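You operate a simulated robot arm through the tools that you are given. There is no shell and no other tool. Be economical: measure what you need, move in short steps, check, and stop when the job is done.

The job below is to be done with a simulated two-armed robot. You get a single attempt, and the scene is never put back.

TASK
Wipe up the spill on the top of the folding table with the pink washcloth and put it back.

The check looks at the end state, three seconds after you hand in, the way a careful person would. Anything else that was tipped, shoved, dropped, spilled or broken makes it a failure.

THE ROBOT
Two 7-joint arms with two-finger parallel grippers on one trunk, on a base that drives. Base frame: it is fixed to the floor where the robot stands at the start and does not move with it; the origin is under the middle of the robot, x ahead of it, y to its left, z up. Readings come in m, degrees, newtons and seconds.
The left shoulder is at the start at [0.05, 0.177, 1.079], the right one opposite. Payload 3.43 kg a hand.
The tool frame of a hand sits at the grasp point between the pads (the TCP): z along the fingers, y along the line on which they close. The tips reach 0.034 m beyond it. Largest opening 0.128 m; finger width 0.024, thickness 0.012; the body of the gripper, 0.048 by 0.13 m, starts 0.096 m behind the TCP.
Orientation is that of the tool frame in the base frame, as a unit quaternion [x, y, z, w]. With the fingers straight down and closing along the base's y, the tool's x points along the base's -x, its y along +y and its z along -z.

THE INTERFACE
- The arms move only by the tool step_arm. It takes "left_increments", "right_increments" or both (then of equal length, played together; a hand with none holds still); each is a list of rows, each a list of 6 numbers: the shift along the tool's x, y, z in cm, then the turn, a rotation vector about the tool's x, y, z in degrees. In form: [[tx, ty, tz, rx, ry, rz], ...]. A call has 1 to 8 rows; each row is the pose to reach, as a shift and turn from the pose commanded when the call began, along the tool's axes at that moment. "left_gripper" and "right_gripper" are, for a hand that has rows, the closure, from 0 (fully open) to 1 (shut), set as the call begins (left out, the last holds). Each row takes 0.2 s and may step no farther than 0.05 m and 8.6 degrees from the row before; otherwise, or with a gripper value out of range, the whole call is refused. Where a pose cannot be reached the arm comes as near as it can. A force on the tool above 40 N (or 10 N above the force at the start of the call, whichever is more), or a blocked arm, ends the call early, and 0.2 s more pass. The fingers move at their own pace (about 0.108 m/s each) and stop on an object; they squeeze with about 36 N. The grip force told is the motor's: it shows also when the fingers shut on nothing. Time passes only in rows, and 0.2 s behind the last, so rows that repeat a pose let the fingers close. The reply holds the time, the measured pose of the TCP, the force on the tool along the base axes, the opening and the grip force, in the units named above and with some noise, and new pictures: "views" is both (left out), scene, wrist or none (wrist: the cameras of the hands that moved).
- Cameras (640 x 400 px; columns grow to the right, rows downward): "scene" is now at [0.1511, -0.0107, 1.2327]; the picture's right is [-0.17, -0.99, 0.00], its down [-0.71, 0.12, -0.70] and it looks along [0.69, -0.12, -0.72] (base axes); focal length 265 px, centre (320, 200). "left" rides on the left gripper at [0.076, 0.011, -0.16] in its tool frame; the picture's right is [-0.15, 0.99, 0.00], its down [-0.88, -0.13, -0.46] and it looks along [-0.45, -0.07, 0.89] (tool axes); focal length 234 px, centre (320, 200). "right" rides on the right gripper at [0.076, -0.011, -0.16] in its tool frame; the picture's right is [0.15, 0.99, 0.00], its down [-0.88, 0.13, -0.46] and it looks along [-0.45, 0.07, 0.89] (tool axes); focal length 234 px, centre (320, 200). There is no depth. A picture from a camera that has moved, and an enlarged one, comes with that camera's place and axes in the base frame and with its lens. The place of the scene camera against the robot may be out by one fixed shift of up to 0.012 m in any direction.
- move_column(by): slides the trunk up (or, below 0, down) by that many m; the arms and the scene camera ride with it, the base frame stays. It gives what a move gives, with no picture.
- drive_base(legs): drives the robot by 1 to 6 legs, each [ahead, turn to the left] in m and degrees, along the robot's own axes; the way and the turn of a leg run together, so that a leg with both is an arc; at most 1.5 m and 180 degrees a leg. The arms and the cameras ride along, it lands a little off, and it stops where it bumps. It gives what a move gives, and a new picture of the scene camera.
- turn_head(pan, tilt): turns the head with the scene camera to pan (to the left, within 80 degrees either way) and tilt (down, from -29 to 69), counted from straight ahead of the robot. It gives what a move gives, and a new picture of the scene camera.
- inspect(camera, box): a new picture of the part [left, top, right, bottom] of that camera's present view, enlarged. It takes no simulated time.
- job_done(): hands the job in; it is judged then, once.

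Work in short steps. Places have to be worked out from the pictures, the camera data and where the tool is seen: move nearer, look again, correct. Check each grasp and each placing, and mend what went wrong. You have 120 turns and 260 pictures in all, those below and enlarged ones among them. Open the grippers and draw the arms clear of the work before you hand the job in, unless the task says otherwise; then end with one line.

The tools are called after "Request:" as a command line: name --argument value ..., lists and objects as JSON in quotes. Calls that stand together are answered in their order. step_arm: Moves the arms, as the interface text tells. Its arguments: {"type":"object","properties":{"left_increments":{"type":"array","items":{"type":"array","items":{"type":"number"}}},"left_gripper":{"type":"number"},"right_increments":{"type":"array","items":{"type":"array","items":{"type":"number"}}},"right_gripper":{"type":"number"},"views":{"type":"string","enum":["both","scene","wrist","none"]}},"required":[]} The other tools are called the same way: move_column (by) slides the trunk up or down; drive_base (legs) drives the base; turn_head (pan, tilt) turns the head that bears the scene camera; inspect (camera, box) takes an enlarged picture of a part of a camera's view; job_done () hands the job in.

At the start:

```text
t: 0.0
left_tool_pos: [0.4964, 0.1089, 1.0065]
left_ee_rot: [-0.001, 1.0, 0.0, 0.0]
left_contact_force: [-0.5, -1.0, -1.5]
left_finger_gap: 0.1278
left_gripper_force: 0.1
right_tool_pos: [0.5152, -0.3571, 0.9815]
right_ee_rot: [0.0, 1.0, 0.0, 0.001]
right_contact_force: [0.5, -0.3, 0.1]
right_finger_gap: 0.1283
right_gripper_force: 0.0
trunk travel left (down, up): [-0.25, 0.151]
robot x, y, heading: [0.0025, 0.0013, -0.1]
head pan, tilt: [-9.7, 45.8]
```

scene: 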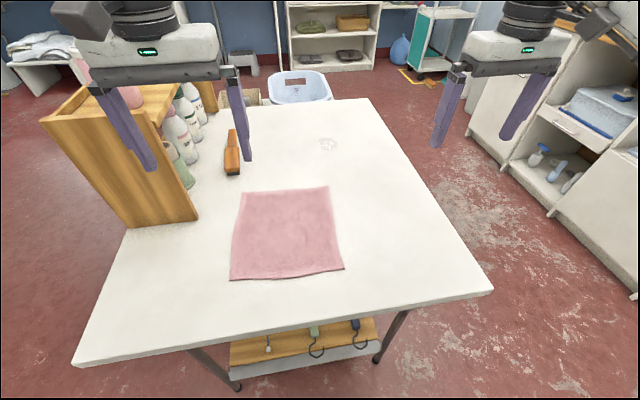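
right: 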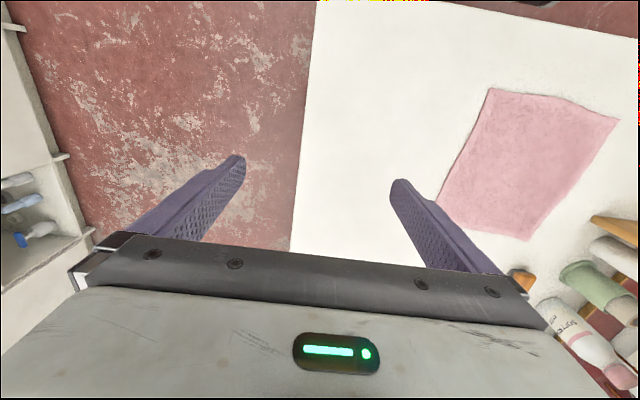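
left: 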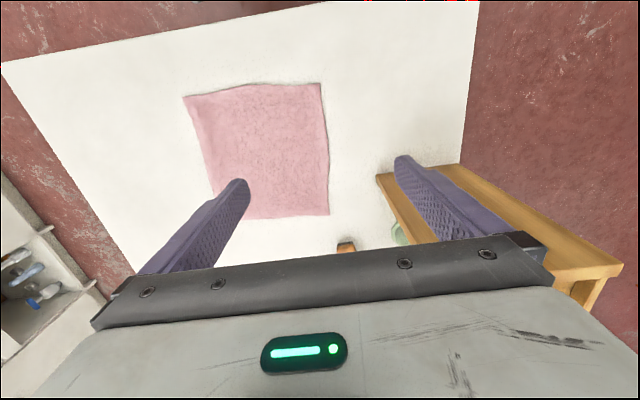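

The cloth lies flat on the table; a faint mark near pixel (327,143) may be the spill. I look closer at both.

Request:
inspect --camera "scene" --box '[260, 100, 420, 200]'

Request:
inspect --camera "scene" --box '[130, 80, 450, 290]'

```text
4.00 times, centred on (340, 150) of scene
camera zoom: at [0.1511, -0.0107, 1.2327], right [-0.17, -0.99, 0.0], down [-0.71, 0.12, -0.7], along [0.69, -0.12, -0.72], focal length 1059 px, centre (240, 400)
```

zoom: 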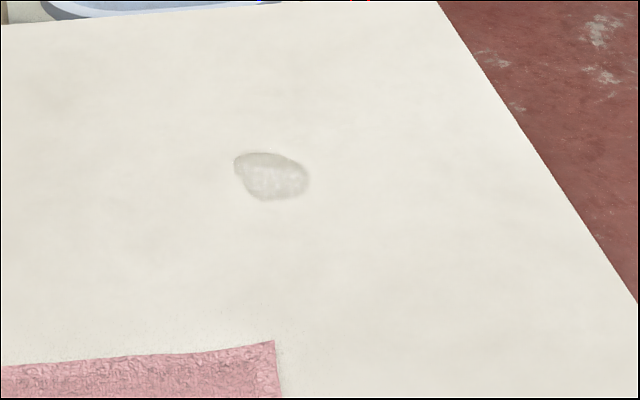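

```text
1.90 times, centred on (290, 185) of scene
camera zoom: at [0.1511, -0.0107, 1.2327], right [-0.17, -0.99, 0.0], down [-0.71, 0.12, -0.7], along [0.69, -0.12, -0.72], focal length 504 px, centre (377, 229)
```

zoom: 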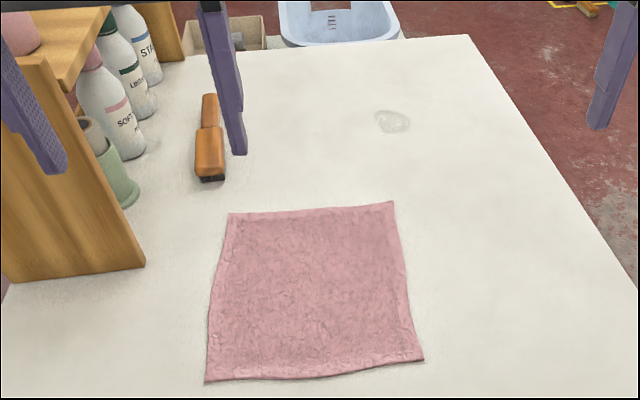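

The spill is a clear puddle at about (0.94,-0.18), beyond reach from here; the cloth is centred at about (0.58,0.0). I look down to see how much room there is between the base and the table.

Request:
turn_head --pan 0 --tilt 69

Request:
turn_head --pan -70 --tilt 50

```text
t: 0.9
left_tool_pos: [0.4972, 0.1096, 1.0073]
left_ee_rot: [0.0, 1.0, 0.0, 0.0]
left_contact_force: [0.6, 0.1, 1.2]
left_finger_gap: 0.1278
left_gripper_force: 0.0
right_tool_pos: [0.5155, -0.3577, 0.9814]
right_ee_rot: [0.0, 1.0, 0.0, 0.001]
right_contact_force: [0.0, -0.4, 0.3]
right_finger_gap: 0.1281
right_gripper_force: 0.1
trunk travel left (down, up): [-0.25, 0.151]
robot x, y, heading: [-0.0002, 0.0027, -0.1]
head pan, tilt: [0.0, 68.8]
camera scene: at [0.1275, 0.003, 1.205], right [0.0, -1.0, 0.0], down [-0.93, 0.0, -0.36], along [0.36, 0.0, -0.93], focal length 265 px, centre (320, 200)
```

scene: 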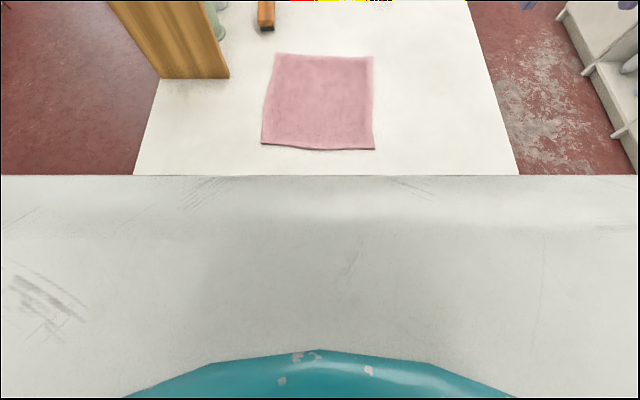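

```text
t: 2.3
left_tool_pos: [0.4962, 0.1099, 1.0075]
left_ee_rot: [0.0, 1.0, 0.001, -0.001]
left_contact_force: [-0.1, 0.0, 0.2]
left_finger_gap: 0.1278
left_gripper_force: 0.0
right_tool_pos: [0.5152, -0.3581, 0.9819]
right_ee_rot: [0.0, 1.0, -0.001, -0.001]
right_contact_force: [-0.3, -0.3, 0.0]
right_finger_gap: 0.1281
right_gripper_force: 0.2
trunk travel left (down, up): [-0.25, 0.151]
robot x, y, heading: [0.0038, 0.0018, -0.1]
head pan, tilt: [-70.0, 50.0]
camera scene: at [0.098, -0.0693, 1.2269], right [-0.94, -0.34, 0.0], down [-0.26, 0.72, -0.64], along [0.22, -0.6, -0.77], focal length 265 px, centre (320, 200)
```

scene: 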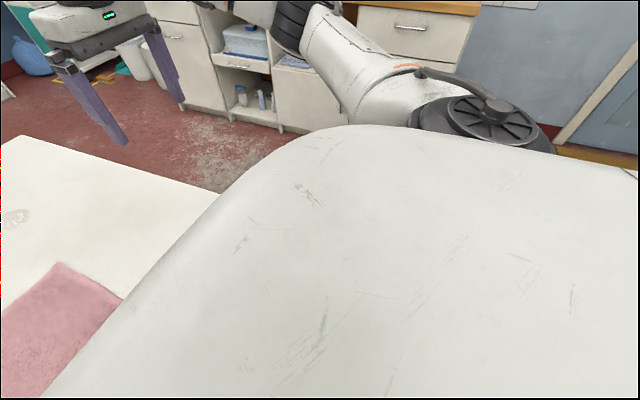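

The base can't go under the table, so the plan is: take the cloth's near edge with both hands, lift, drive round to the right side, lay and wipe, then bring it back and lay it out. First I lower both hands above the near corners, with fingers partly closed, and point the head back.

Request:
turn_head --pan 0 --tilt 55

Request:
step_arm --left_increments '[[0, 0, 3.1, 0, 0, 0], [0, 0, 6.2, 0, 0, 0], [0, 0, 9.3, 0, 0, 0], [0.3, -0.1, 12.4, 0, 0, 0], [0.5, -0.2, 15.5, 0, 0, 0], [0.7, -0.3, 18.6, 0, 0, 0], [1.0, -0.4, 21.5, 0, 0, 0], [1.1, -0.4, 24, 0, 0, 0]]' --right_increments '[[0.5, 3.5, 2.5, 0, 0, 0], [1, 7, 5, 0, 0, 0], [1.5, 10.5, 7.5, 0, 0, 0], [2, 14, 10.2, 0, 0, 0], [2.5, 17.5, 13, 0, 0, 0], [3, 20.7, 15.8, 0, 0, 0], [3.6, 23.8, 18.6, 0, 0, 0], [4, 26.8, 21.4, 0, 0, 0]]' --left_gripper 0.58 --right_gripper 0.58

```text
t: 3.7
left_tool_pos: [0.496, 0.1093, 1.0072]
left_ee_rot: [0.0, 1.0, -0.001, -0.001]
left_contact_force: [0.4, 0.2, -0.3]
left_finger_gap: 0.1279
left_gripper_force: 0.1
right_tool_pos: [0.5157, -0.3575, 0.9819]
right_ee_rot: [0.0, 1.0, 0.0, 0.0]
right_contact_force: [-0.1, 0.3, -0.5]
right_finger_gap: 0.1283
right_gripper_force: 0.1
trunk travel left (down, up): [-0.25, 0.151]
robot x, y, heading: [0.0014, -0.0025, 0.1]
head pan, tilt: [0.0, 55.0]
camera scene: at [0.1437, 0.0029, 1.2204], right [0.0, -1.0, 0.0], down [-0.82, 0.0, -0.57], along [0.57, 0.0, -0.82], focal length 265 px, centre (320, 200)
```

scene: 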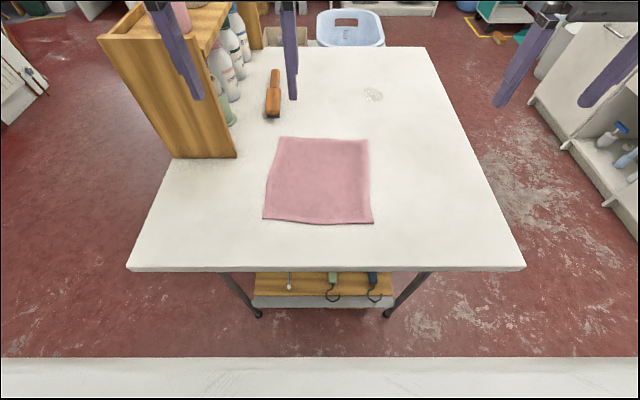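

```text
t: 5.5
left_tool_pos: [0.4853, 0.1044, 0.7761]
left_ee_rot: [-0.001, 1.0, -0.003, 0.007]
left_contact_force: [0.2, 4.2, 32.9]
left_finger_gap: 0.0513
left_gripper_force: 0.0
right_tool_pos: [0.4769, -0.0872, 0.7759]
right_ee_rot: [0.002, 1.0, 0.004, 0.009]
right_contact_force: [1.0, -6.1, 38.6]
right_finger_gap: 0.05
right_gripper_force: 0.1
trunk travel left (down, up): [-0.25, 0.151]
robot x, y, heading: [-0.0011, 0.001, -0.2]
head pan, tilt: [0.0, 55.0]
camera scene: at [0.1388, 0.0028, 1.2229], right [0.0, -1.0, 0.0], down [-0.82, 0.0, -0.58], along [0.58, 0.0, -0.82], focal length 265 px, centre (320, 200)
camera right: at [0.3974, -0.0997, 0.9348], right [-0.14, 0.99, 0.0], down [0.87, 0.12, 0.47], along [0.47, 0.07, -0.88], focal length 234 px, centre (320, 200)
camera left: at [0.4055, 0.1167, 0.9353], right [0.14, 0.99, 0.0], down [0.87, -0.13, 0.47], along [0.46, -0.07, -0.88], focal length 234 px, centre (320, 200)
```

scene: 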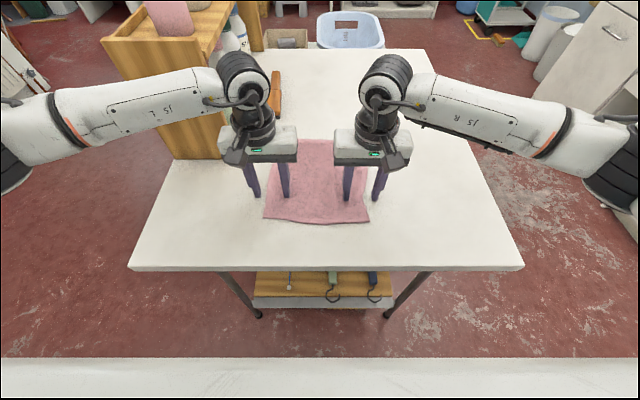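
right: 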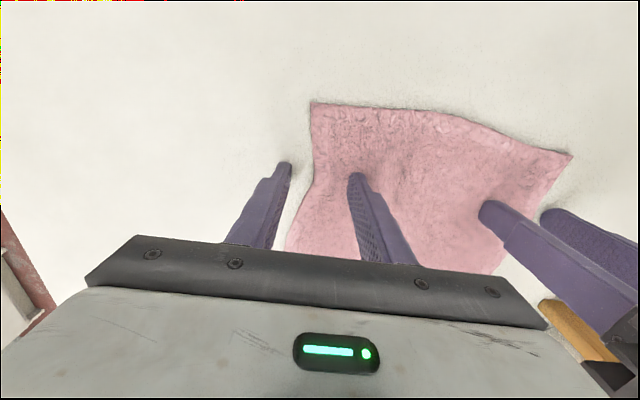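
left: 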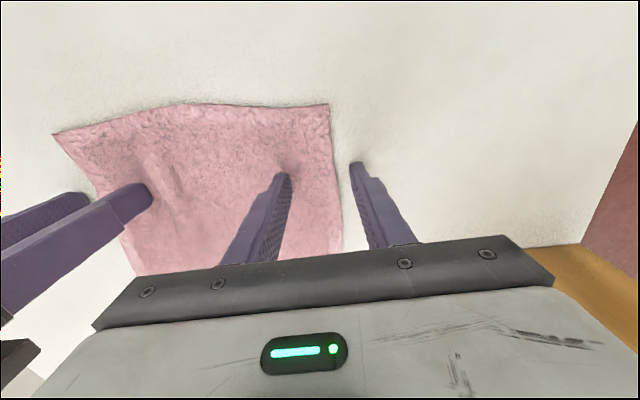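

Contact came at TCP z≈0.776, so the table top is at about 0.74, and everything is nearer than I had worked out: cloth near corners ≈(0.43,0.125),(0.42,-0.105), spill ≈(0.88,-0.165). I raise slightly, narrow the fingers, and shift inward and nearer the edge.

Request:
step_arm --left_increments '[[0, 0, -3, 0, 0, 0], [2.5, -1.7, -3, 0, 0, 0], [3, -1.7, -3, 0, 0, 0], [3, -1.7, -3, 0, 0, 0], [3, -1.7, -1.8, 0, 0, 0]]' --right_increments '[[0, 0, -3, 0, 0, 0], [2.5, 1.7, -3, 0, 0, 0], [3.2, 1.7, -3, 0, 0, 0], [3.2, 1.7, -3, 0, 0, 0], [3.2, 1.7, -1.8, 0, 0, 0]]' --left_gripper 0.68 --right_gripper 0.68 --views "wrist"

```text
t: 6.7
left_tool_pos: [0.4544, 0.0888, 0.786]
left_ee_rot: [-0.001, 1.0, 0.001, -0.001]
left_contact_force: [0.2, 1.0, 1.0]
left_finger_gap: 0.0412
left_gripper_force: 0.0
right_tool_pos: [0.4453, -0.0721, 0.7845]
right_ee_rot: [0.0, 1.0, 0.0, 0.0]
right_contact_force: [0.2, -0.6, 0.7]
right_finger_gap: 0.0411
right_gripper_force: 0.0
trunk travel left (down, up): [-0.25, 0.151]
robot x, y, heading: [-0.0015, -0.0011, -0.1]
head pan, tilt: [0.0, 55.0]
camera right: at [0.3681, -0.0835, 0.9456], right [-0.15, 0.99, 0.0], down [0.88, 0.13, 0.46], along [0.45, 0.07, -0.89], focal length 234 px, centre (320, 200)
camera left: at [0.3781, 0.1008, 0.9464], right [0.15, 0.99, 0.0], down [0.88, -0.13, 0.46], along [0.45, -0.07, -0.89], focal length 234 px, centre (320, 200)
```

right: 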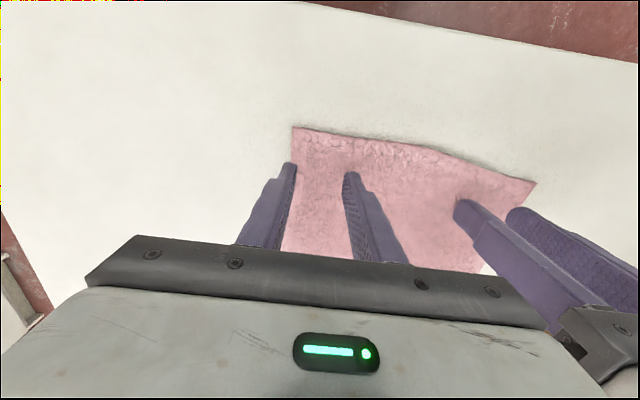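
left: 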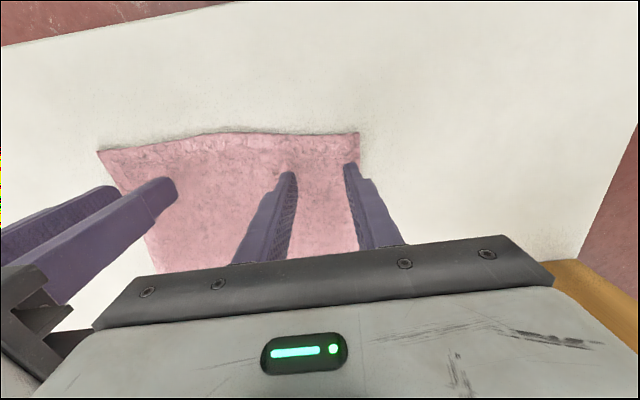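

Fingers sit over both near corners. I narrow a touch more, shift 0.5 cm in and lower to touch.

Request:
step_arm --left_increments '[[0, -0.6, 0, 0, 0, 0], [0, -0.6, 0.8, 0, 0, 0], [0, -0.6, 1.3, 0, 0, 0]]' --right_increments '[[0, 0.6, 0, 0, 0, 0], [0, 0.6, 0.8, 0, 0, 0], [0, 0.6, 1.2, 0, 0, 0]]' --left_gripper 0.74 --right_gripper 0.74 --views "none"

Request:
step_arm --left_increments '[[0, 0, 0, 0, 0, 0], [0, 0, 0, 0, 0, 0], [0, 0, 0, 0, 0, 0]]' --right_increments '[[0, 0, 0, 0, 0, 0], [0, 0, 0, 0, 0, 0], [0, 0, 0, 0, 0, 0]]' --left_gripper 1 --right_gripper 1 --views "wrist"

```text
t: 7.5
left_tool_pos: [0.4546, 0.0828, 0.7772]
left_ee_rot: [-0.001, 1.0, 0.0, 0.003]
left_contact_force: [-1.1, 3.7, 16.6]
left_finger_gap: 0.0334
left_gripper_force: 0.0
right_tool_pos: [0.4446, -0.0665, 0.7768]
right_ee_rot: [0.0, 1.0, 0.001, 0.003]
right_contact_force: [-2.1, -2.8, 19.0]
right_finger_gap: 0.033
right_gripper_force: 0.0
trunk travel left (down, up): [-0.25, 0.151]
robot x, y, heading: [0.004, 0.0021, 0.4]
head pan, tilt: [0.0, 55.0]
```

```text
t: 8.3
left_tool_pos: [0.4549, 0.08, 0.7769]
left_ee_rot: [0.001, 1.0, -0.004, 0.004]
left_contact_force: [-0.5, -16.3, 23.2]
left_finger_gap: 0.0041
left_gripper_force: 36.1
right_tool_pos: [0.4447, -0.0641, 0.7751]
right_ee_rot: [0.0, 1.0, 0.004, 0.003]
right_contact_force: [3.6, 15.0, 23.6]
right_finger_gap: 0.0039
right_gripper_force: 35.9
trunk travel left (down, up): [-0.25, 0.151]
robot x, y, heading: [0.0006, 0.0007, -0.4]
head pan, tilt: [0.0, 55.0]
camera right: at [0.3666, -0.0768, 0.9362], right [-0.15, 0.99, 0.01], down [0.88, 0.13, 0.46], along [0.46, 0.07, -0.89], focal length 234 px, centre (320, 200)
camera left: at [0.3764, 0.0928, 0.9367], right [0.15, 0.99, -0.01], down [0.88, -0.13, 0.46], along [0.46, -0.07, -0.89], focal length 234 px, centre (320, 200)
```

right: 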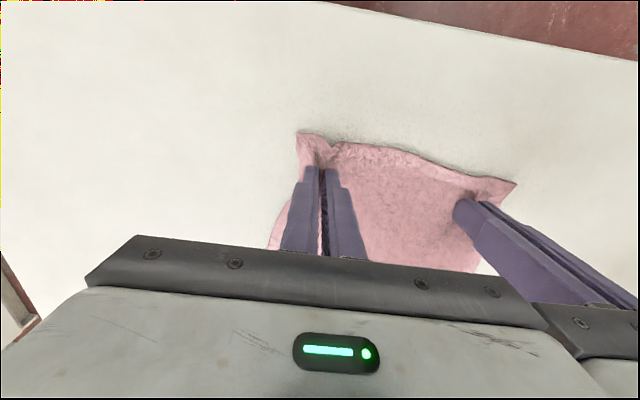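
left: 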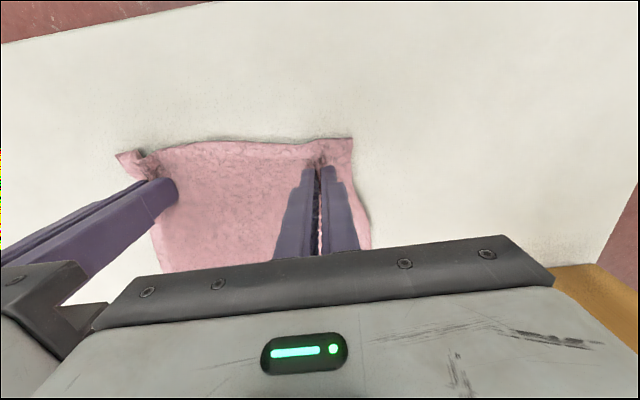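

Both hands hold a pinch of cloth (gap 4 mm). I lift both together.

Request:
step_arm --left_increments '[[0, 0, -4, 0, 0, 0], [0, 0, -8, 0, 0, 0], [0, 0, -12, 0, 0, 0], [0, 0, -16, 0, 0, 0], [0, 0, -20, 0, 0, 0], [0, 0, -24, 0, 0, 0], [0, 0, -28, 0, 0, 0], [0, 0, -28, 0, 0, 0]]' --right_increments '[[0, 0, -4, 0, 0, 0], [0, 0, -8, 0, 0, 0], [0, 0, -12, 0, 0, 0], [0, 0, -16, 0, 0, 0], [0, 0, -20, 0, 0, 0], [0, 0, -24, 0, 0, 0], [0, 0, -28, 0, 0, 0], [0, 0, -28, 0, 0, 0]]' --views "both"

```text
t: 10.1
left_tool_pos: [0.457, 0.08, 1.0528]
left_ee_rot: [-0.001, 1.0, -0.001, 0.001]
left_contact_force: [-1.5, -18.6, -0.3]
left_finger_gap: 0.0038
left_gripper_force: 35.6
right_tool_pos: [0.4479, -0.0675, 1.0544]
right_ee_rot: [0.0, 1.0, 0.003, 0.001]
right_contact_force: [1.3, 19.8, -0.7]
right_finger_gap: 0.0043
right_gripper_force: 36.6
trunk travel left (down, up): [-0.25, 0.151]
robot x, y, heading: [-0.0011, 0.0008, 0.2]
head pan, tilt: [0.0, 55.0]
camera scene: at [0.144, 0.003, 1.2203], right [0.0, -1.0, 0.0], down [-0.82, 0.0, -0.57], along [0.57, 0.0, -0.82], focal length 265 px, centre (320, 200)
camera right: at [0.3709, -0.0796, 1.2144], right [-0.15, 0.99, 0.01], down [0.88, 0.13, 0.46], along [0.45, 0.07, -0.89], focal length 234 px, centre (320, 200)
camera left: at [0.38, 0.0917, 1.213], right [0.15, 0.99, -0.01], down [0.88, -0.13, 0.46], along [0.45, -0.07, -0.89], focal length 234 px, centre (320, 200)
```

scene: 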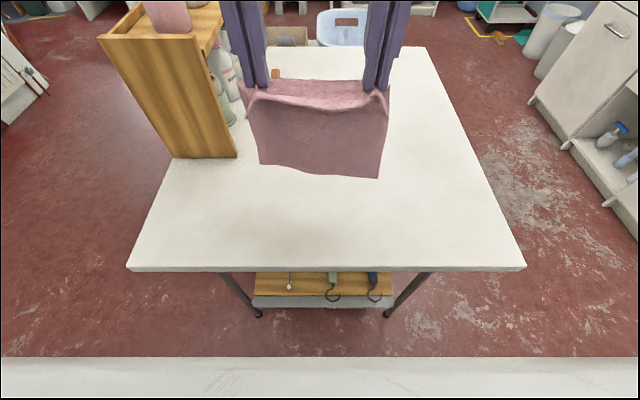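
right: 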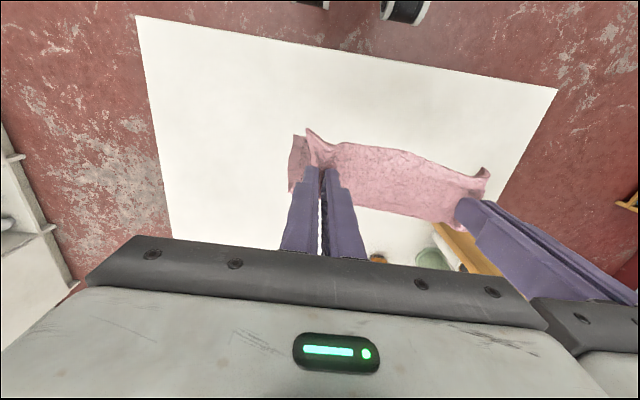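
left: 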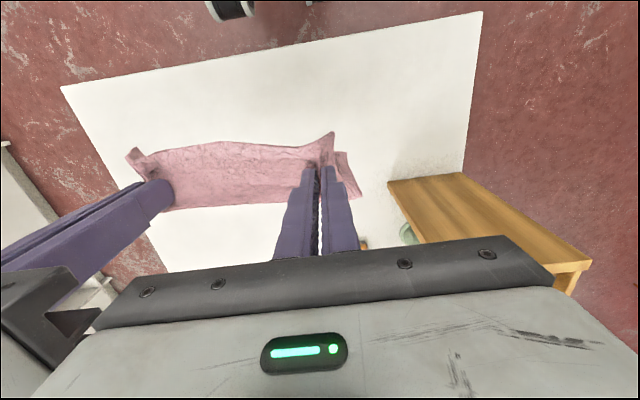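

The cloth hangs nicely between the hands. I relax the tension slightly, then back off and turn right to go round to the table's right side.

Request:
step_arm --left_increments '[[0, -0.3, -1, 0, 0, 0]]' --right_increments '[[0, 0.3, -1, 0, 0, 0]]' --views "none"

Request:
drive_base --legs '[[-0.25, 0], [0, -75]]'

```text
t: 10.5
left_tool_pos: [0.4574, 0.0779, 1.0617]
left_ee_rot: [-0.001, 1.0, 0.001, 0.0]
left_contact_force: [-1.7, -12.2, 0.7]
left_finger_gap: 0.0039
left_gripper_force: 36.2
right_tool_pos: [0.4457, -0.0659, 1.0629]
right_ee_rot: [0.001, 1.0, 0.001, 0.0]
right_contact_force: [1.2, 12.0, -0.4]
right_finger_gap: 0.0042
right_gripper_force: 35.5
trunk travel left (down, up): [-0.25, 0.151]
robot x, y, heading: [0.0, 0.001, -0.1]
head pan, tilt: [0.0, 55.0]
```

```text
t: 15.6
left_tool_pos: [-0.0604, -0.421, 1.0626]
left_ee_rot: [0.611, 0.792, 0.0, 0.001]
left_contact_force: [-10.1, -1.6, -0.4]
left_finger_gap: 0.0037
left_gripper_force: 35.8
right_tool_pos: [-0.2001, -0.4486, 1.0638]
right_ee_rot: [0.611, 0.792, 0.0, 0.0]
right_contact_force: [8.8, 1.5, -0.4]
right_finger_gap: 0.0037
right_gripper_force: 35.4
trunk travel left (down, up): [-0.25, 0.151]
robot x, y, heading: [-0.2467, 0.0006, -75.1]
head pan, tilt: [0.0, 55.0]
camera scene: at [-0.2124, -0.1346, 1.2204], right [-0.97, -0.25, 0.0], down [-0.21, 0.79, -0.57], along [0.15, -0.55, -0.82], focal length 265 px, centre (320, 200)
```

scene: 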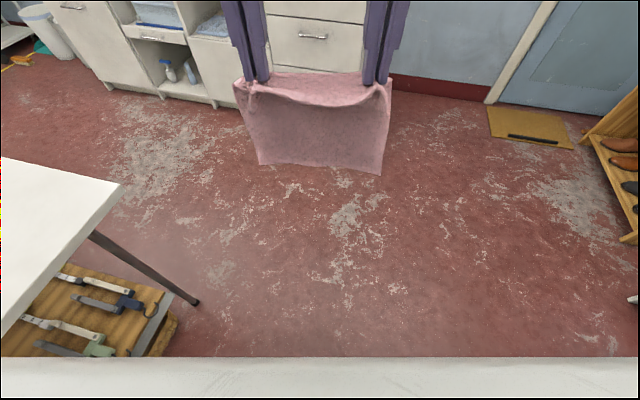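

The way is clear and the cloth is held well. I drive on beside the table and turn to run along it.

Request:
drive_base --legs '[[0.88, 0], [0, 75]]'

```text
t: 23.4
left_tool_pos: [0.4303, -0.7761, 1.062]
left_ee_rot: [0.004, 1.0, -0.001, 0.0]
left_contact_force: [-1.1, -9.7, 0.1]
left_finger_gap: 0.0035
left_gripper_force: 36.3
right_tool_pos: [0.4179, -0.9185, 1.0639]
right_ee_rot: [0.004, 1.0, 0.001, 0.0]
right_contact_force: [1.2, 9.8, -0.7]
right_finger_gap: 0.0039
right_gripper_force: 36.0
trunk travel left (down, up): [-0.25, 0.151]
robot x, y, heading: [-0.0276, -0.8492, -0.1]
head pan, tilt: [0.0, 55.0]
camera scene: at [0.116, -0.8481, 1.2204], right [-0.01, -1.0, 0.0], down [-0.82, 0.01, -0.57], along [0.57, 0.0, -0.82], focal length 265 px, centre (320, 200)
```

scene: 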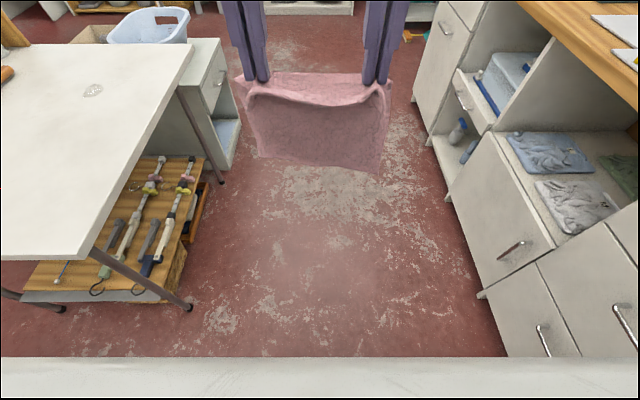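

The lane is clear; the spill from here is at about (0.87,-0.155). I drive 0.9 m along and turn to face the table.

Request:
drive_base --legs '[[0.9, 0], [0, 90]]'

```text
t: 31.9
left_tool_pos: [0.7919, -0.3912, 1.062]
left_ee_rot: [-0.706, 0.709, -0.001, 0.001]
left_contact_force: [9.2, -1.5, 0.0]
left_finger_gap: 0.0035
left_gripper_force: 36.2
right_tool_pos: [0.9342, -0.4016, 1.0632]
right_ee_rot: [-0.706, 0.708, 0.001, -0.001]
right_contact_force: [-8.9, 2.1, -0.4]
right_finger_gap: 0.0039
right_gripper_force: 36.5
trunk travel left (down, up): [-0.25, 0.151]
robot x, y, heading: [0.8704, -0.8471, 89.6]
head pan, tilt: [0.0, 55.0]
camera scene: at [0.8705, -0.7013, 1.2204], right [1.0, 0.0, 0.0], down [0.0, -0.82, -0.57], along [0.0, 0.57, -0.82], focal length 265 px, centre (320, 200)
```

scene: 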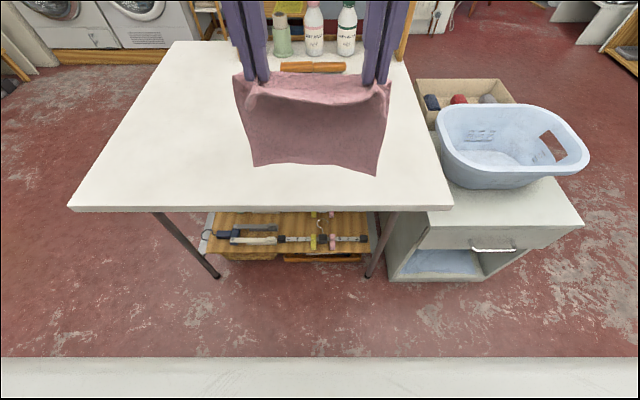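

I'm square on the table's right side, edge at y≈-0.39. I move 9 cm nearer.

Request:
drive_base --legs '[[0.09, 0]]'

```text
t: 33.0
left_tool_pos: [0.7937, -0.3004, 1.0618]
left_ee_rot: [-0.706, 0.709, -0.001, 0.0]
left_contact_force: [9.5, -1.3, 0.1]
left_finger_gap: 0.0036
left_gripper_force: 35.7
right_tool_pos: [0.9343, -0.311, 1.0632]
right_ee_rot: [-0.707, 0.707, 0.001, -0.002]
right_contact_force: [-8.6, 1.8, -0.5]
right_finger_gap: 0.0042
right_gripper_force: 36.2
trunk travel left (down, up): [-0.25, 0.151]
robot x, y, heading: [0.8672, -0.7605, 89.7]
head pan, tilt: [0.0, 55.0]
camera scene: at [0.8709, -0.6113, 1.2202], right [1.0, 0.0, 0.0], down [0.0, -0.82, -0.57], along [0.0, 0.57, -0.82], focal length 265 px, centre (320, 200)
```

scene: 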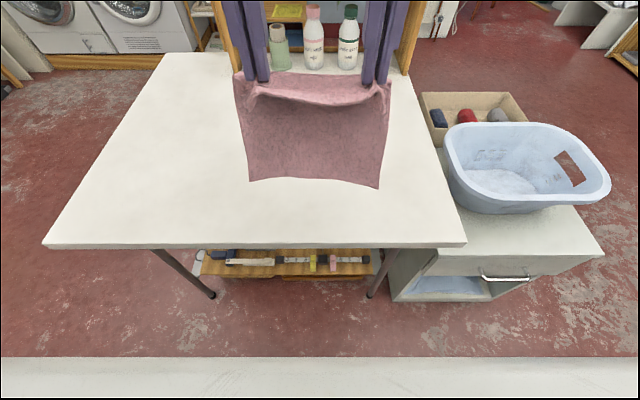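

Now I carry the cloth forward over the far side of the spill and lower until its bottom edge nears the table.

Request:
step_arm --left_increments '[[-3, 0, 0.5, 0, 0, 0], [-6, 0, 1, 0, 0, 0], [-10, 0, 2, 0, 0, 0], [-14, 0, 3, 0, 0, 0], [-17, 0, 5, 0, 0, 0], [-20, 0, 7, 0, 0, 0], [-21, 0, 8.5, 0, 0, 0], [-21, 0, 8.5, 0, 0, 0]]' --right_increments '[[-3, 0, 0.5, 0, 0, 0], [-6, 0, 1, 0, 0, 0], [-10, 0, 2, 0, 0, 0], [-14, 0, 3, 0, 0, 0], [-17, 0, 5, 0, 0, 0], [-20, 0, 7, 0, 0, 0], [-21, 0, 8.5, 0, 0, 0], [-21, 0, 8.5, 0, 0, 0]]' --views "scene"

```text
t: 34.8
left_tool_pos: [0.7861, -0.1289, 0.9663]
left_ee_rot: [-0.701, 0.713, -0.009, 0.006]
left_contact_force: [34.9, -2.3, 1.0]
left_finger_gap: 0.0039
left_gripper_force: 36.1
left hand out of reach, approached as far as the arm can: row 5, 6, 7, 8
right_tool_pos: [0.9399, -0.1342, 0.9749]
right_ee_rot: [0.71, -0.704, -0.006, 0.008]
right_contact_force: [-35.5, 1.7, -2.0]
right_finger_gap: 0.0043
right_gripper_force: 35.7
right hand out of reach, approached as far as the arm can: row 5, 6, 7, 8
trunk travel left (down, up): [-0.25, 0.151]
robot x, y, heading: [0.8715, -0.7589, 90.0]
head pan, tilt: [0.0, 55.0]
camera scene: at [0.8705, -0.6111, 1.2202], right [1.0, 0.0, 0.0], down [0.0, -0.82, -0.57], along [0.0, 0.57, -0.82], focal length 265 px, centre (320, 200)
```

scene: 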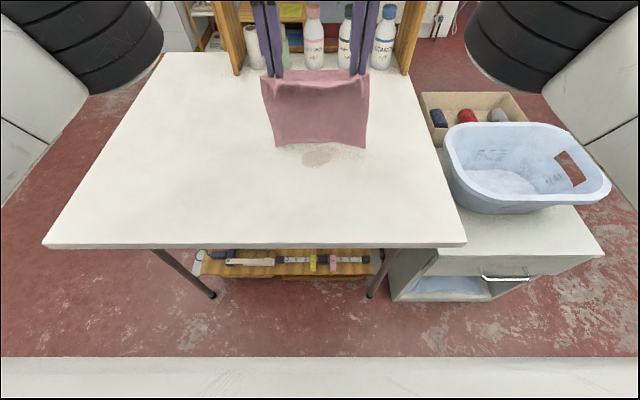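

The forward reach limit is near y≈-0.13 and the spill shows at (0.866,-0.151). I ease the hands back to relieve the tension and drive 3 cm closer.

Request:
step_arm --left_increments '[[5, -0.2, -0.5, 0, 0, 0], [5, -0.2, -0.5, 0, 0, 0]]' --right_increments '[[5, 0.2, -0.5, 0, 0, 0], [5, 0.2, -0.5, 0, 0, 0]]' --views "none"

Request:
drive_base --legs '[[0.03, 0]]'

```text
refused: row 1 steps farther than a row can; nothing moved
```

```text
t: 35.7
left_tool_pos: [0.7864, -0.0982, 0.9665]
left_ee_rot: [-0.702, 0.713, -0.008, 0.005]
left_contact_force: [35.3, -2.2, 1.3]
left_finger_gap: 0.0038
left_gripper_force: 36.3
right_tool_pos: [0.9409, -0.105, 0.9744]
right_ee_rot: [0.71, -0.704, -0.006, 0.007]
right_contact_force: [-34.0, 2.5, -2.7]
right_finger_gap: 0.0041
right_gripper_force: 35.6
trunk travel left (down, up): [-0.25, 0.151]
robot x, y, heading: [0.8702, -0.7314, 90.1]
head pan, tilt: [0.0, 55.0]
camera scene: at [0.8709, -0.5817, 1.2202], right [1.0, 0.0, 0.0], down [0.0, -0.82, -0.57], along [0.0, 0.57, -0.82], focal length 265 px, centre (320, 200)
```

scene: 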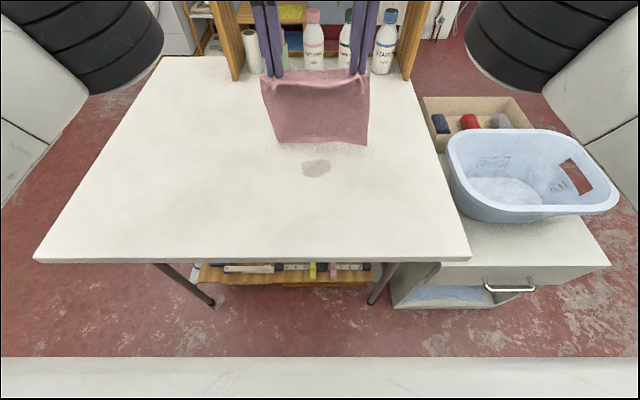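

Now the cloth's far edge is beyond the spill (~y -0.07). I lay it down by lowering while drawing the hands back toward me.

Request:
step_arm --left_increments '[[4, -0.2, 2.5, 0, 0, 0], [8, -0.3, 5.2, 0, 0, 0], [11.5, -0.3, 8.5, 0, 0, 0], [14.5, -0.3, 12, 0, 0, 0], [17.5, -0.3, 15.5, 0, 0, 0], [19.8, -0.3, 18.2, 0, 0, 0], [20.5, -0.3, 19.5, 0, 0, 0]]' --right_increments '[[4, 0.2, 2.5, 0, 0, 0], [8, 0.3, 5.2, 0, 0, 0], [11.5, 0.3, 8.5, 0, 0, 0], [14.5, 0.3, 12, 0, 0, 0], [17.5, 0.3, 15.5, 0, 0, 0], [19.8, 0.3, 18.2, 0, 0, 0], [20.5, 0.3, 19.5, 0, 0, 0]]'

```text
t: 36.0
left_tool_pos: [0.7651, -0.1023, 0.9569]
left_ee_rot: [0.751, -0.659, 0.041, -0.022]
left_contact_force: [16.0, -1.2, 0.7]
left_finger_gap: 0.0039
left_gripper_force: 36.6
right_tool_pos: [0.9183, -0.1091, 0.975]
right_ee_rot: [0.722, -0.692, -0.019, 0.021]
right_contact_force: [-14.9, 1.4, -2.4]
right_finger_gap: 0.0037
right_gripper_force: 36.3
right hand out of reach, approached as far as the arm can: row 1
trunk travel left (down, up): [-0.25, 0.151]
robot x, y, heading: [0.8688, -0.7261, 89.9]
head pan, tilt: [0.0, 55.0]
stopped in row 1 (right hand): the force on the tool passed its limit (the readings are from after the stop); the commanded pose is now the measured one
camera scene: at [0.8707, -0.5824, 1.2203], right [1.0, 0.0, 0.0], down [0.0, -0.82, -0.57], along [0.0, 0.57, -0.82], focal length 265 px, centre (320, 200)
camera right: at [0.9418, -0.1838, 1.1348], right [-0.98, -0.19, 0.05], down [-0.14, 0.88, 0.46], along [-0.13, 0.45, -0.88], focal length 234 px, centre (320, 200)
camera left: at [0.7483, -0.1737, 1.1175], right [-1.0, 0.01, -0.09], down [-0.03, 0.9, 0.44], along [0.09, 0.44, -0.9], focal length 234 px, centre (320, 200)
```

scene: 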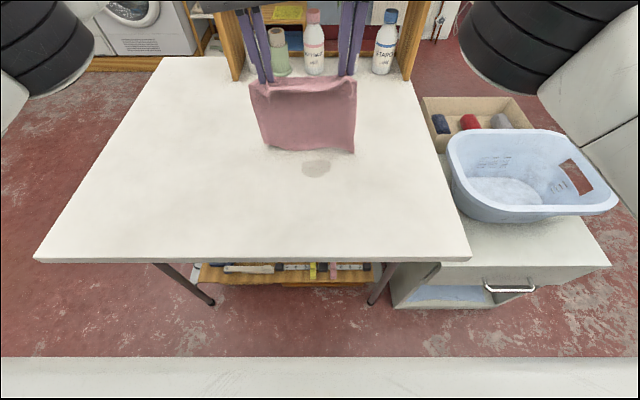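
right: 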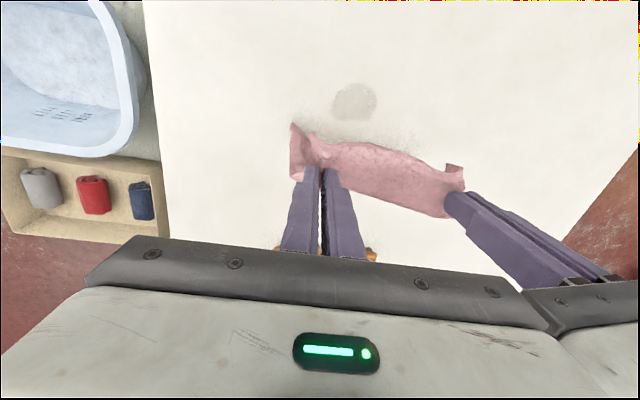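
left: 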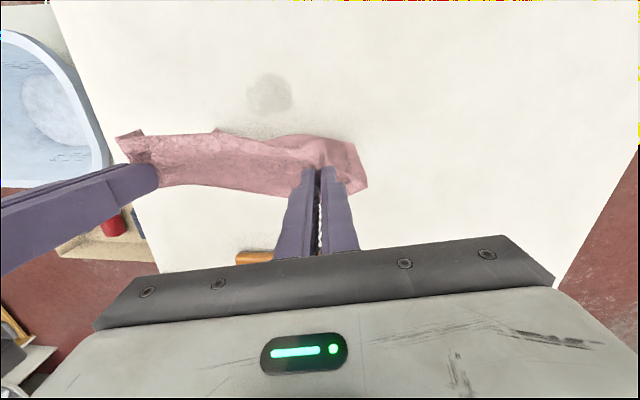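

A force limit (cloth tension) ended the move early and the hands twisted a little. I recompute from the measured poses: straighten, bring the hands slightly together, shift ~2.5 cm +x, and lay the cloth back over the spill.

Request:
step_arm --left_increments '[[2.9, -0.6, 0.35, -2.5, -1, 3.8], [6.42, -0.92, 3.0, -5, -1.9, 7.5], [9.42, -1.25, 6.13, -5, -1.9, 7.5], [12.31, -0.75, 9.69, -5, -1.9, 7.5], [14.66, -0.1, 13.43, -5, -1.9, 7.5], [16.55, 0.45, 16.75, -5, -1.9, 7.5], [17.48, 0.74, 18.5, -5, -1.9, 7.5]]' --right_increments '[[2.11, -0.27, 0.99, 1.6, 0, 1.2], [5.63, -0.99, 3.95, 3.2, -0.1, 2.5], [8.67, -1.95, 7.21, 3.2, -0.1, 2.5], [11.66, -2.22, 10.71, 3.2, -0.1, 2.5], [14.15, -2.33, 14.61, 3.2, -0.1, 2.5], [16.15, -2.44, 17.91, 3.2, -0.1, 2.5], [17.15, -2.49, 19.65, 3.2, -0.1, 2.5]]'

```text
t: 37.6
left_tool_pos: [0.794, -0.2782, 0.7785]
left_ee_rot: [0.71, -0.705, -0.005, -0.003]
left_contact_force: [14.1, 2.2, 9.5]
left_finger_gap: 0.0035
left_gripper_force: 35.8
right_tool_pos: [0.9445, -0.2803, 0.7796]
right_ee_rot: [-0.704, 0.71, 0.001, 0.004]
right_contact_force: [-14.0, 1.1, 5.3]
right_finger_gap: 0.004
right_gripper_force: 36.6
trunk travel left (down, up): [-0.25, 0.151]
robot x, y, heading: [0.8662, -0.7262, 89.7]
head pan, tilt: [0.0, 55.0]
camera scene: at [0.8711, -0.5834, 1.221], right [1.0, 0.0, 0.0], down [0.0, -0.82, -0.57], along [0.0, 0.57, -0.82], focal length 265 px, centre (320, 200)
camera right: at [0.9532, -0.3552, 0.9396], right [-0.99, -0.14, 0.0], down [-0.12, 0.88, 0.46], along [-0.06, 0.46, -0.89], focal length 234 px, centre (320, 200)
camera left: at [0.7829, -0.3548, 0.9382], right [-0.99, 0.14, 0.0], down [0.12, 0.88, 0.46], along [0.06, 0.46, -0.89], focal length 234 px, centre (320, 200)
```

scene: 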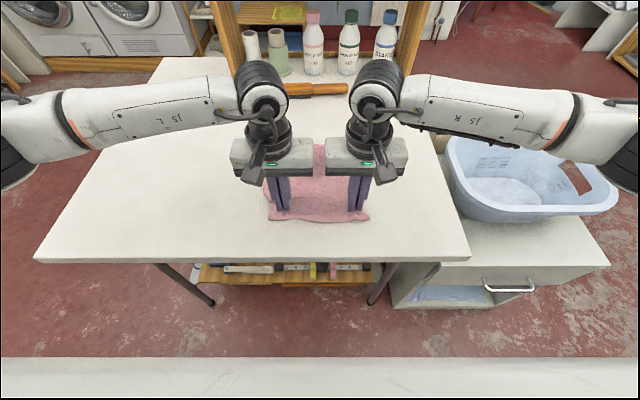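
right: 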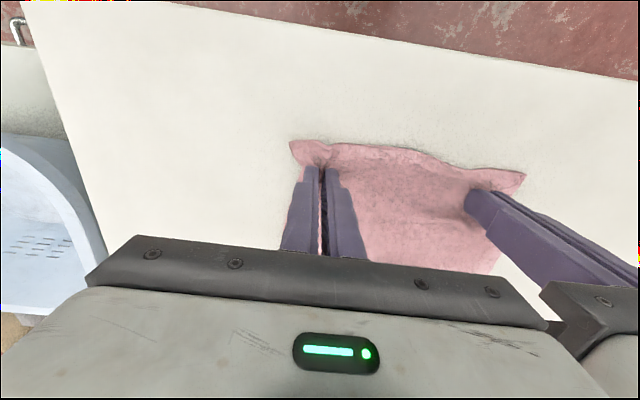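
left: 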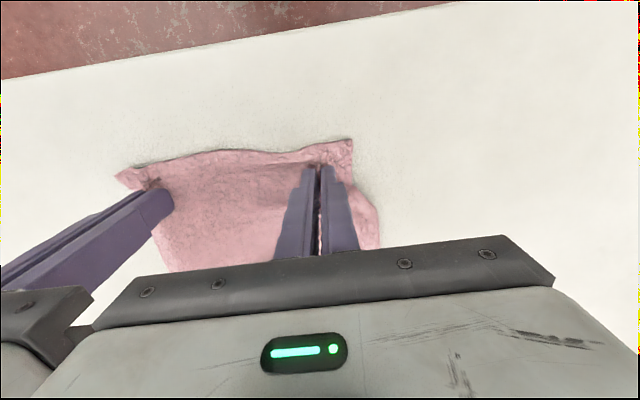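

The cloth lies over the spill. I rub side to side with both hands and draw back a little.

Request:
step_arm --left_increments '[[0, 4, 0, 0, 0, 0], [0, 0, 0, 0, 0, 0], [0, -4, 0, 0, 0, 0], [0, 0, 0, 0, 0, 0], [0, 4, 0, 0, 0, 0], [0, 0, 0, 0, 0, 0], [0, -4, 0, 0, 0, 0], [0, 0, 0, 0, 0, 0]]' --right_increments '[[0, 4, 0, 0, 0, 0], [0, 0, 0, 0, 0, 0], [0, -4, 0, 0, 0, 0], [0, 0, 0, 0, 0, 0], [0, 4, 0, 0, 0, 0], [0, 0, 0, 0, 0, 0], [0, -4, 0, 0, 0, 0], [0, 0, 0, 0, 0, 0]]' --views "none"

Request:
step_arm --left_increments '[[3, 0, 0, 0, 0, 0], [6, 0, 0, 0, 0, 0], [8, 0, 0, 0, 0, 0], [8, 4, 0, 0, 0, 0], [8, 0, 0, 0, 0, 0], [8, -4, 0, 0, 0, 0], [8, 0, 0, 0, 0, 0]]' --right_increments '[[3, 0, 0, 0, 0, 0], [6, 0, 0, 0, 0, 0], [8, 0, 0, 0, 0, 0], [8, 4, 0, 0, 0, 0], [8, 0, 0, 0, 0, 0], [8, -4, 0, 0, 0, 0], [8, 0, 0, 0, 0, 0]]' --views "scene"

```text
t: 39.4
left_tool_pos: [0.7938, -0.2784, 0.7783]
left_ee_rot: [0.71, -0.704, -0.003, -0.001]
left_contact_force: [12.0, 0.3, 7.8]
left_finger_gap: 0.0034
left_gripper_force: 35.7
right_tool_pos: [0.9424, -0.2807, 0.7786]
right_ee_rot: [-0.704, 0.71, 0.001, 0.003]
right_contact_force: [-15.9, -0.5, 7.9]
right_finger_gap: 0.0042
right_gripper_force: 35.9
trunk travel left (down, up): [-0.25, 0.151]
robot x, y, heading: [0.8724, -0.7212, 89.7]
head pan, tilt: [0.0, 55.0]
```

```text
t: 41.0
left_tool_pos: [0.7942, -0.3593, 0.7781]
left_ee_rot: [0.71, -0.704, -0.003, -0.002]
left_contact_force: [14.1, 0.5, 13.2]
left_finger_gap: 0.0034
left_gripper_force: 35.9
right_tool_pos: [0.9448, -0.3604, 0.7796]
right_ee_rot: [-0.704, 0.71, 0.001, 0.001]
right_contact_force: [-16.1, 0.2, 2.8]
right_finger_gap: 0.0042
right_gripper_force: 35.4
trunk travel left (down, up): [-0.25, 0.151]
robot x, y, heading: [0.8675, -0.7258, 89.5]
head pan, tilt: [0.0, 55.0]
camera scene: at [0.8708, -0.5834, 1.2204], right [1.0, 0.0, 0.0], down [0.0, -0.82, -0.57], along [0.0, 0.57, -0.82], focal length 265 px, centre (320, 200)
```

scene: 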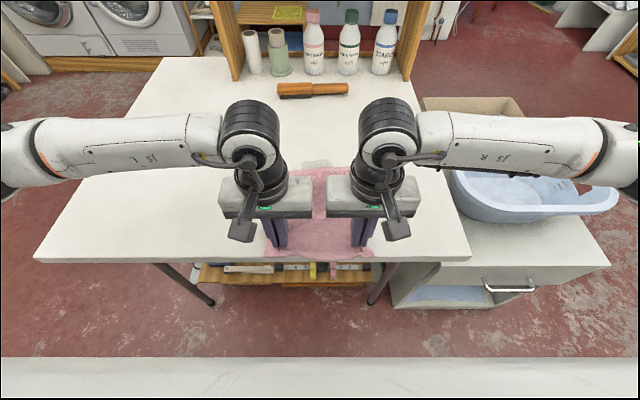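

I check whether the spill spot is still there past the cloth's far edge.

Request:
inspect --camera "scene" --box '[240, 130, 400, 270]'

```text
2.86 times, centred on (320, 200) of scene
camera zoom: at [0.8708, -0.5834, 1.2204], right [1.0, 0.0, 0.0], down [0.0, -0.82, -0.57], along [0.0, 0.57, -0.82], focal length 756 px, centre (320, 200)
```

zoom: 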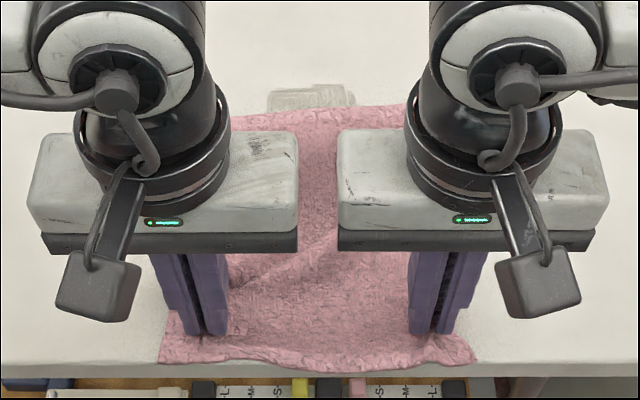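

The spill's outline has changed (blocky), so wiping works in part. I lift the cloth to see what remains.

Request:
step_arm --left_increments '[[0, 0, -4.5, 0, 0, 0], [0, 0, -9, 0, 0, 0], [0, 0, -13.5, 0, 0, 0], [-2, -0.1, -17.5, 0, 0, 0], [-5, -0.2, -20, 0, 0, 0]]' --right_increments '[[0, 0, -4.5, 0, 0, 0], [0, 0, -9, 0, 0, 0], [0, 0, -13.5, 0, 0, 0], [-2, 0.1, -17.5, 0, 0, 0], [-5, 0.2, -20, 0, 0, 0]]' --views "wrist"

Request:
inspect --camera "scene" --box '[240, 110, 400, 210]'

```text
t: 42.2
left_tool_pos: [0.7951, -0.309, 0.9767]
left_ee_rot: [0.709, -0.705, -0.004, 0.001]
left_contact_force: [7.8, 0.8, -0.4]
left_finger_gap: 0.0032
left_gripper_force: 35.9
right_tool_pos: [0.9407, -0.3102, 0.9776]
right_ee_rot: [-0.704, 0.71, -0.002, 0.003]
right_contact_force: [-7.7, 0.1, -0.9]
right_finger_gap: 0.0041
right_gripper_force: 35.9
trunk travel left (down, up): [-0.25, 0.151]
robot x, y, heading: [0.8707, -0.7254, 89.8]
head pan, tilt: [0.0, 55.0]
camera right: at [0.9502, -0.3862, 1.1383], right [-0.99, -0.14, -0.01], down [-0.13, 0.88, 0.46], along [-0.06, 0.45, -0.89], focal length 234 px, centre (320, 200)
camera left: at [0.7847, -0.3848, 1.1361], right [-0.99, 0.14, 0.01], down [0.13, 0.88, 0.46], along [0.06, 0.45, -0.89], focal length 234 px, centre (320, 200)
```

right: 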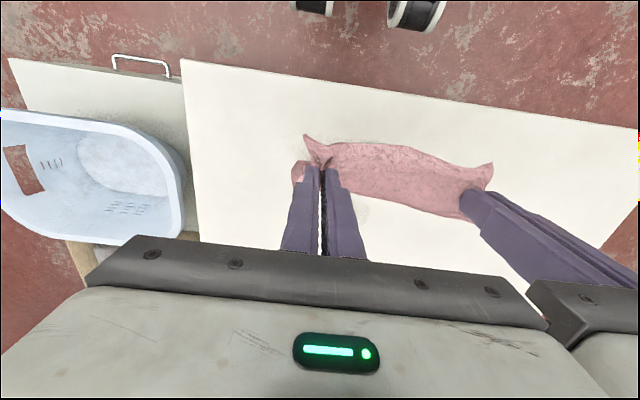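
left: 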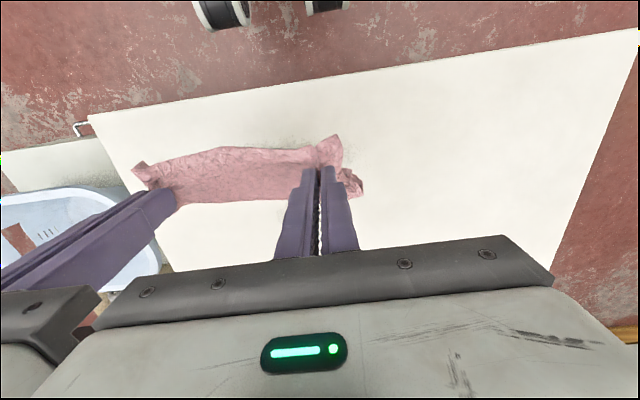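

```text
4.00 times, centred on (320, 160) of scene
camera zoom: at [0.8712, -0.5823, 1.2202], right [1.0, 0.0, 0.0], down [0.0, -0.82, -0.57], along [0.0, 0.57, -0.82], focal length 1059 px, centre (320, 360)
```

zoom: 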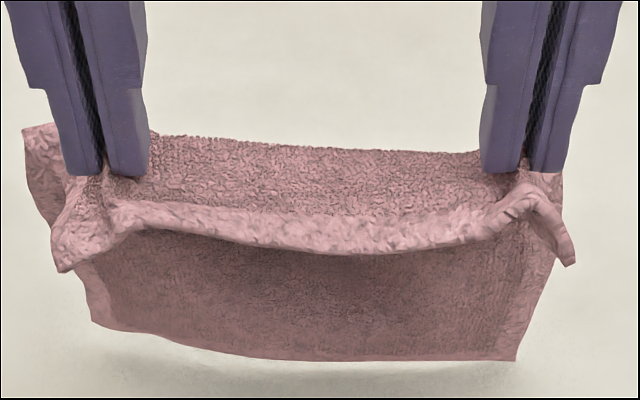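

I look at the remaining spill through the right wrist camera.

Request:
inspect --camera "right" --box '[320, 170, 440, 245]'

```text
5.33 times, centred on (380, 208) of right
camera zoom: at [0.9502, -0.3862, 1.1383], right [-0.99, -0.14, -0.01], down [-0.13, 0.88, 0.46], along [-0.06, 0.45, -0.89], focal length 1249 px, centre (0, 160)
```

zoom: 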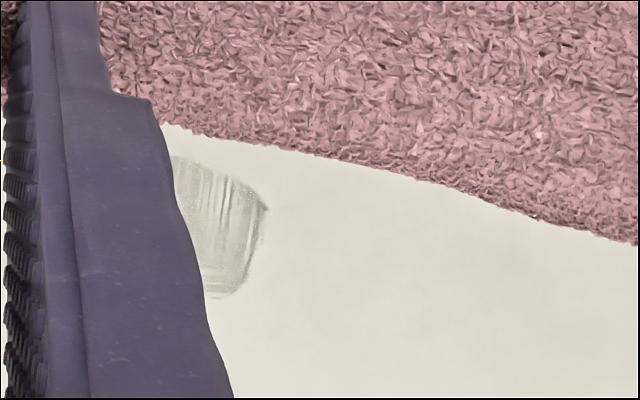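

Part of the spill remains, streaked (about (0.84–0.89,-0.16)). I carry the cloth forward and lower it straight down so it bunches right under the hands on the spill.

Request:
step_arm --left_increments '[[-4.5, 0, -1, 0, 0, 0], [-9, 0, -1, 0, 0, 0], [-13, 0, -1, 0, 0, 0], [-14.5, 0, 3, 0, 0, 0], [-14.5, 0, 7, 0, 0, 0], [-14.5, 0, 11, 0, 0, 0], [-14.5, 0, 15, 0, 0, 0], [-14.5, 0, 18, 0, 0, 0]]' --right_increments '[[-4.5, 0, -1, 0, 0, 0], [-9, 0, -1, 0, 0, 0], [-13, 0, -1, 0, 0, 0], [-14.5, 0, 3, 0, 0, 0], [-14.5, 0, 7, 0, 0, 0], [-14.5, 0, 11, 0, 0, 0], [-14.5, 0, 15, 0, 0, 0], [-14.5, 0, 18, 0, 0, 0]]' --views "scene"

```text
t: 44.0
left_tool_pos: [0.7944, -0.1642, 0.7962]
left_ee_rot: [0.71, -0.705, -0.004, 0.0]
left_contact_force: [9.7, -0.6, 0.9]
left_finger_gap: 0.0034
left_gripper_force: 36.0
right_tool_pos: [0.9413, -0.1638, 0.798]
right_ee_rot: [-0.704, 0.71, -0.001, 0.001]
right_contact_force: [-10.9, 0.1, -0.6]
right_finger_gap: 0.004
right_gripper_force: 36.3
trunk travel left (down, up): [-0.25, 0.151]
robot x, y, heading: [0.8687, -0.727, 89.9]
head pan, tilt: [0.0, 55.0]
camera scene: at [0.8712, -0.5823, 1.2204], right [1.0, 0.0, 0.0], down [0.0, -0.82, -0.57], along [0.0, 0.57, -0.82], focal length 265 px, centre (320, 200)
```

scene: 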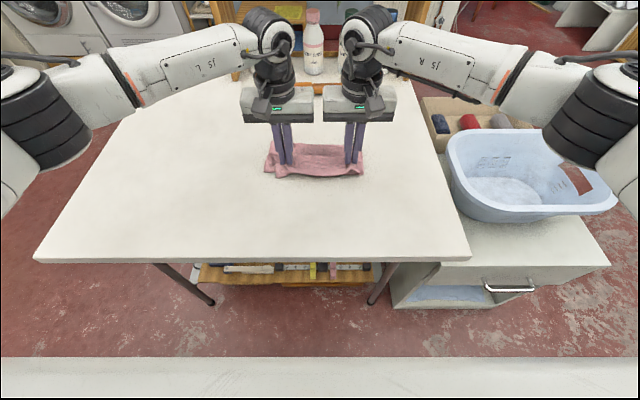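

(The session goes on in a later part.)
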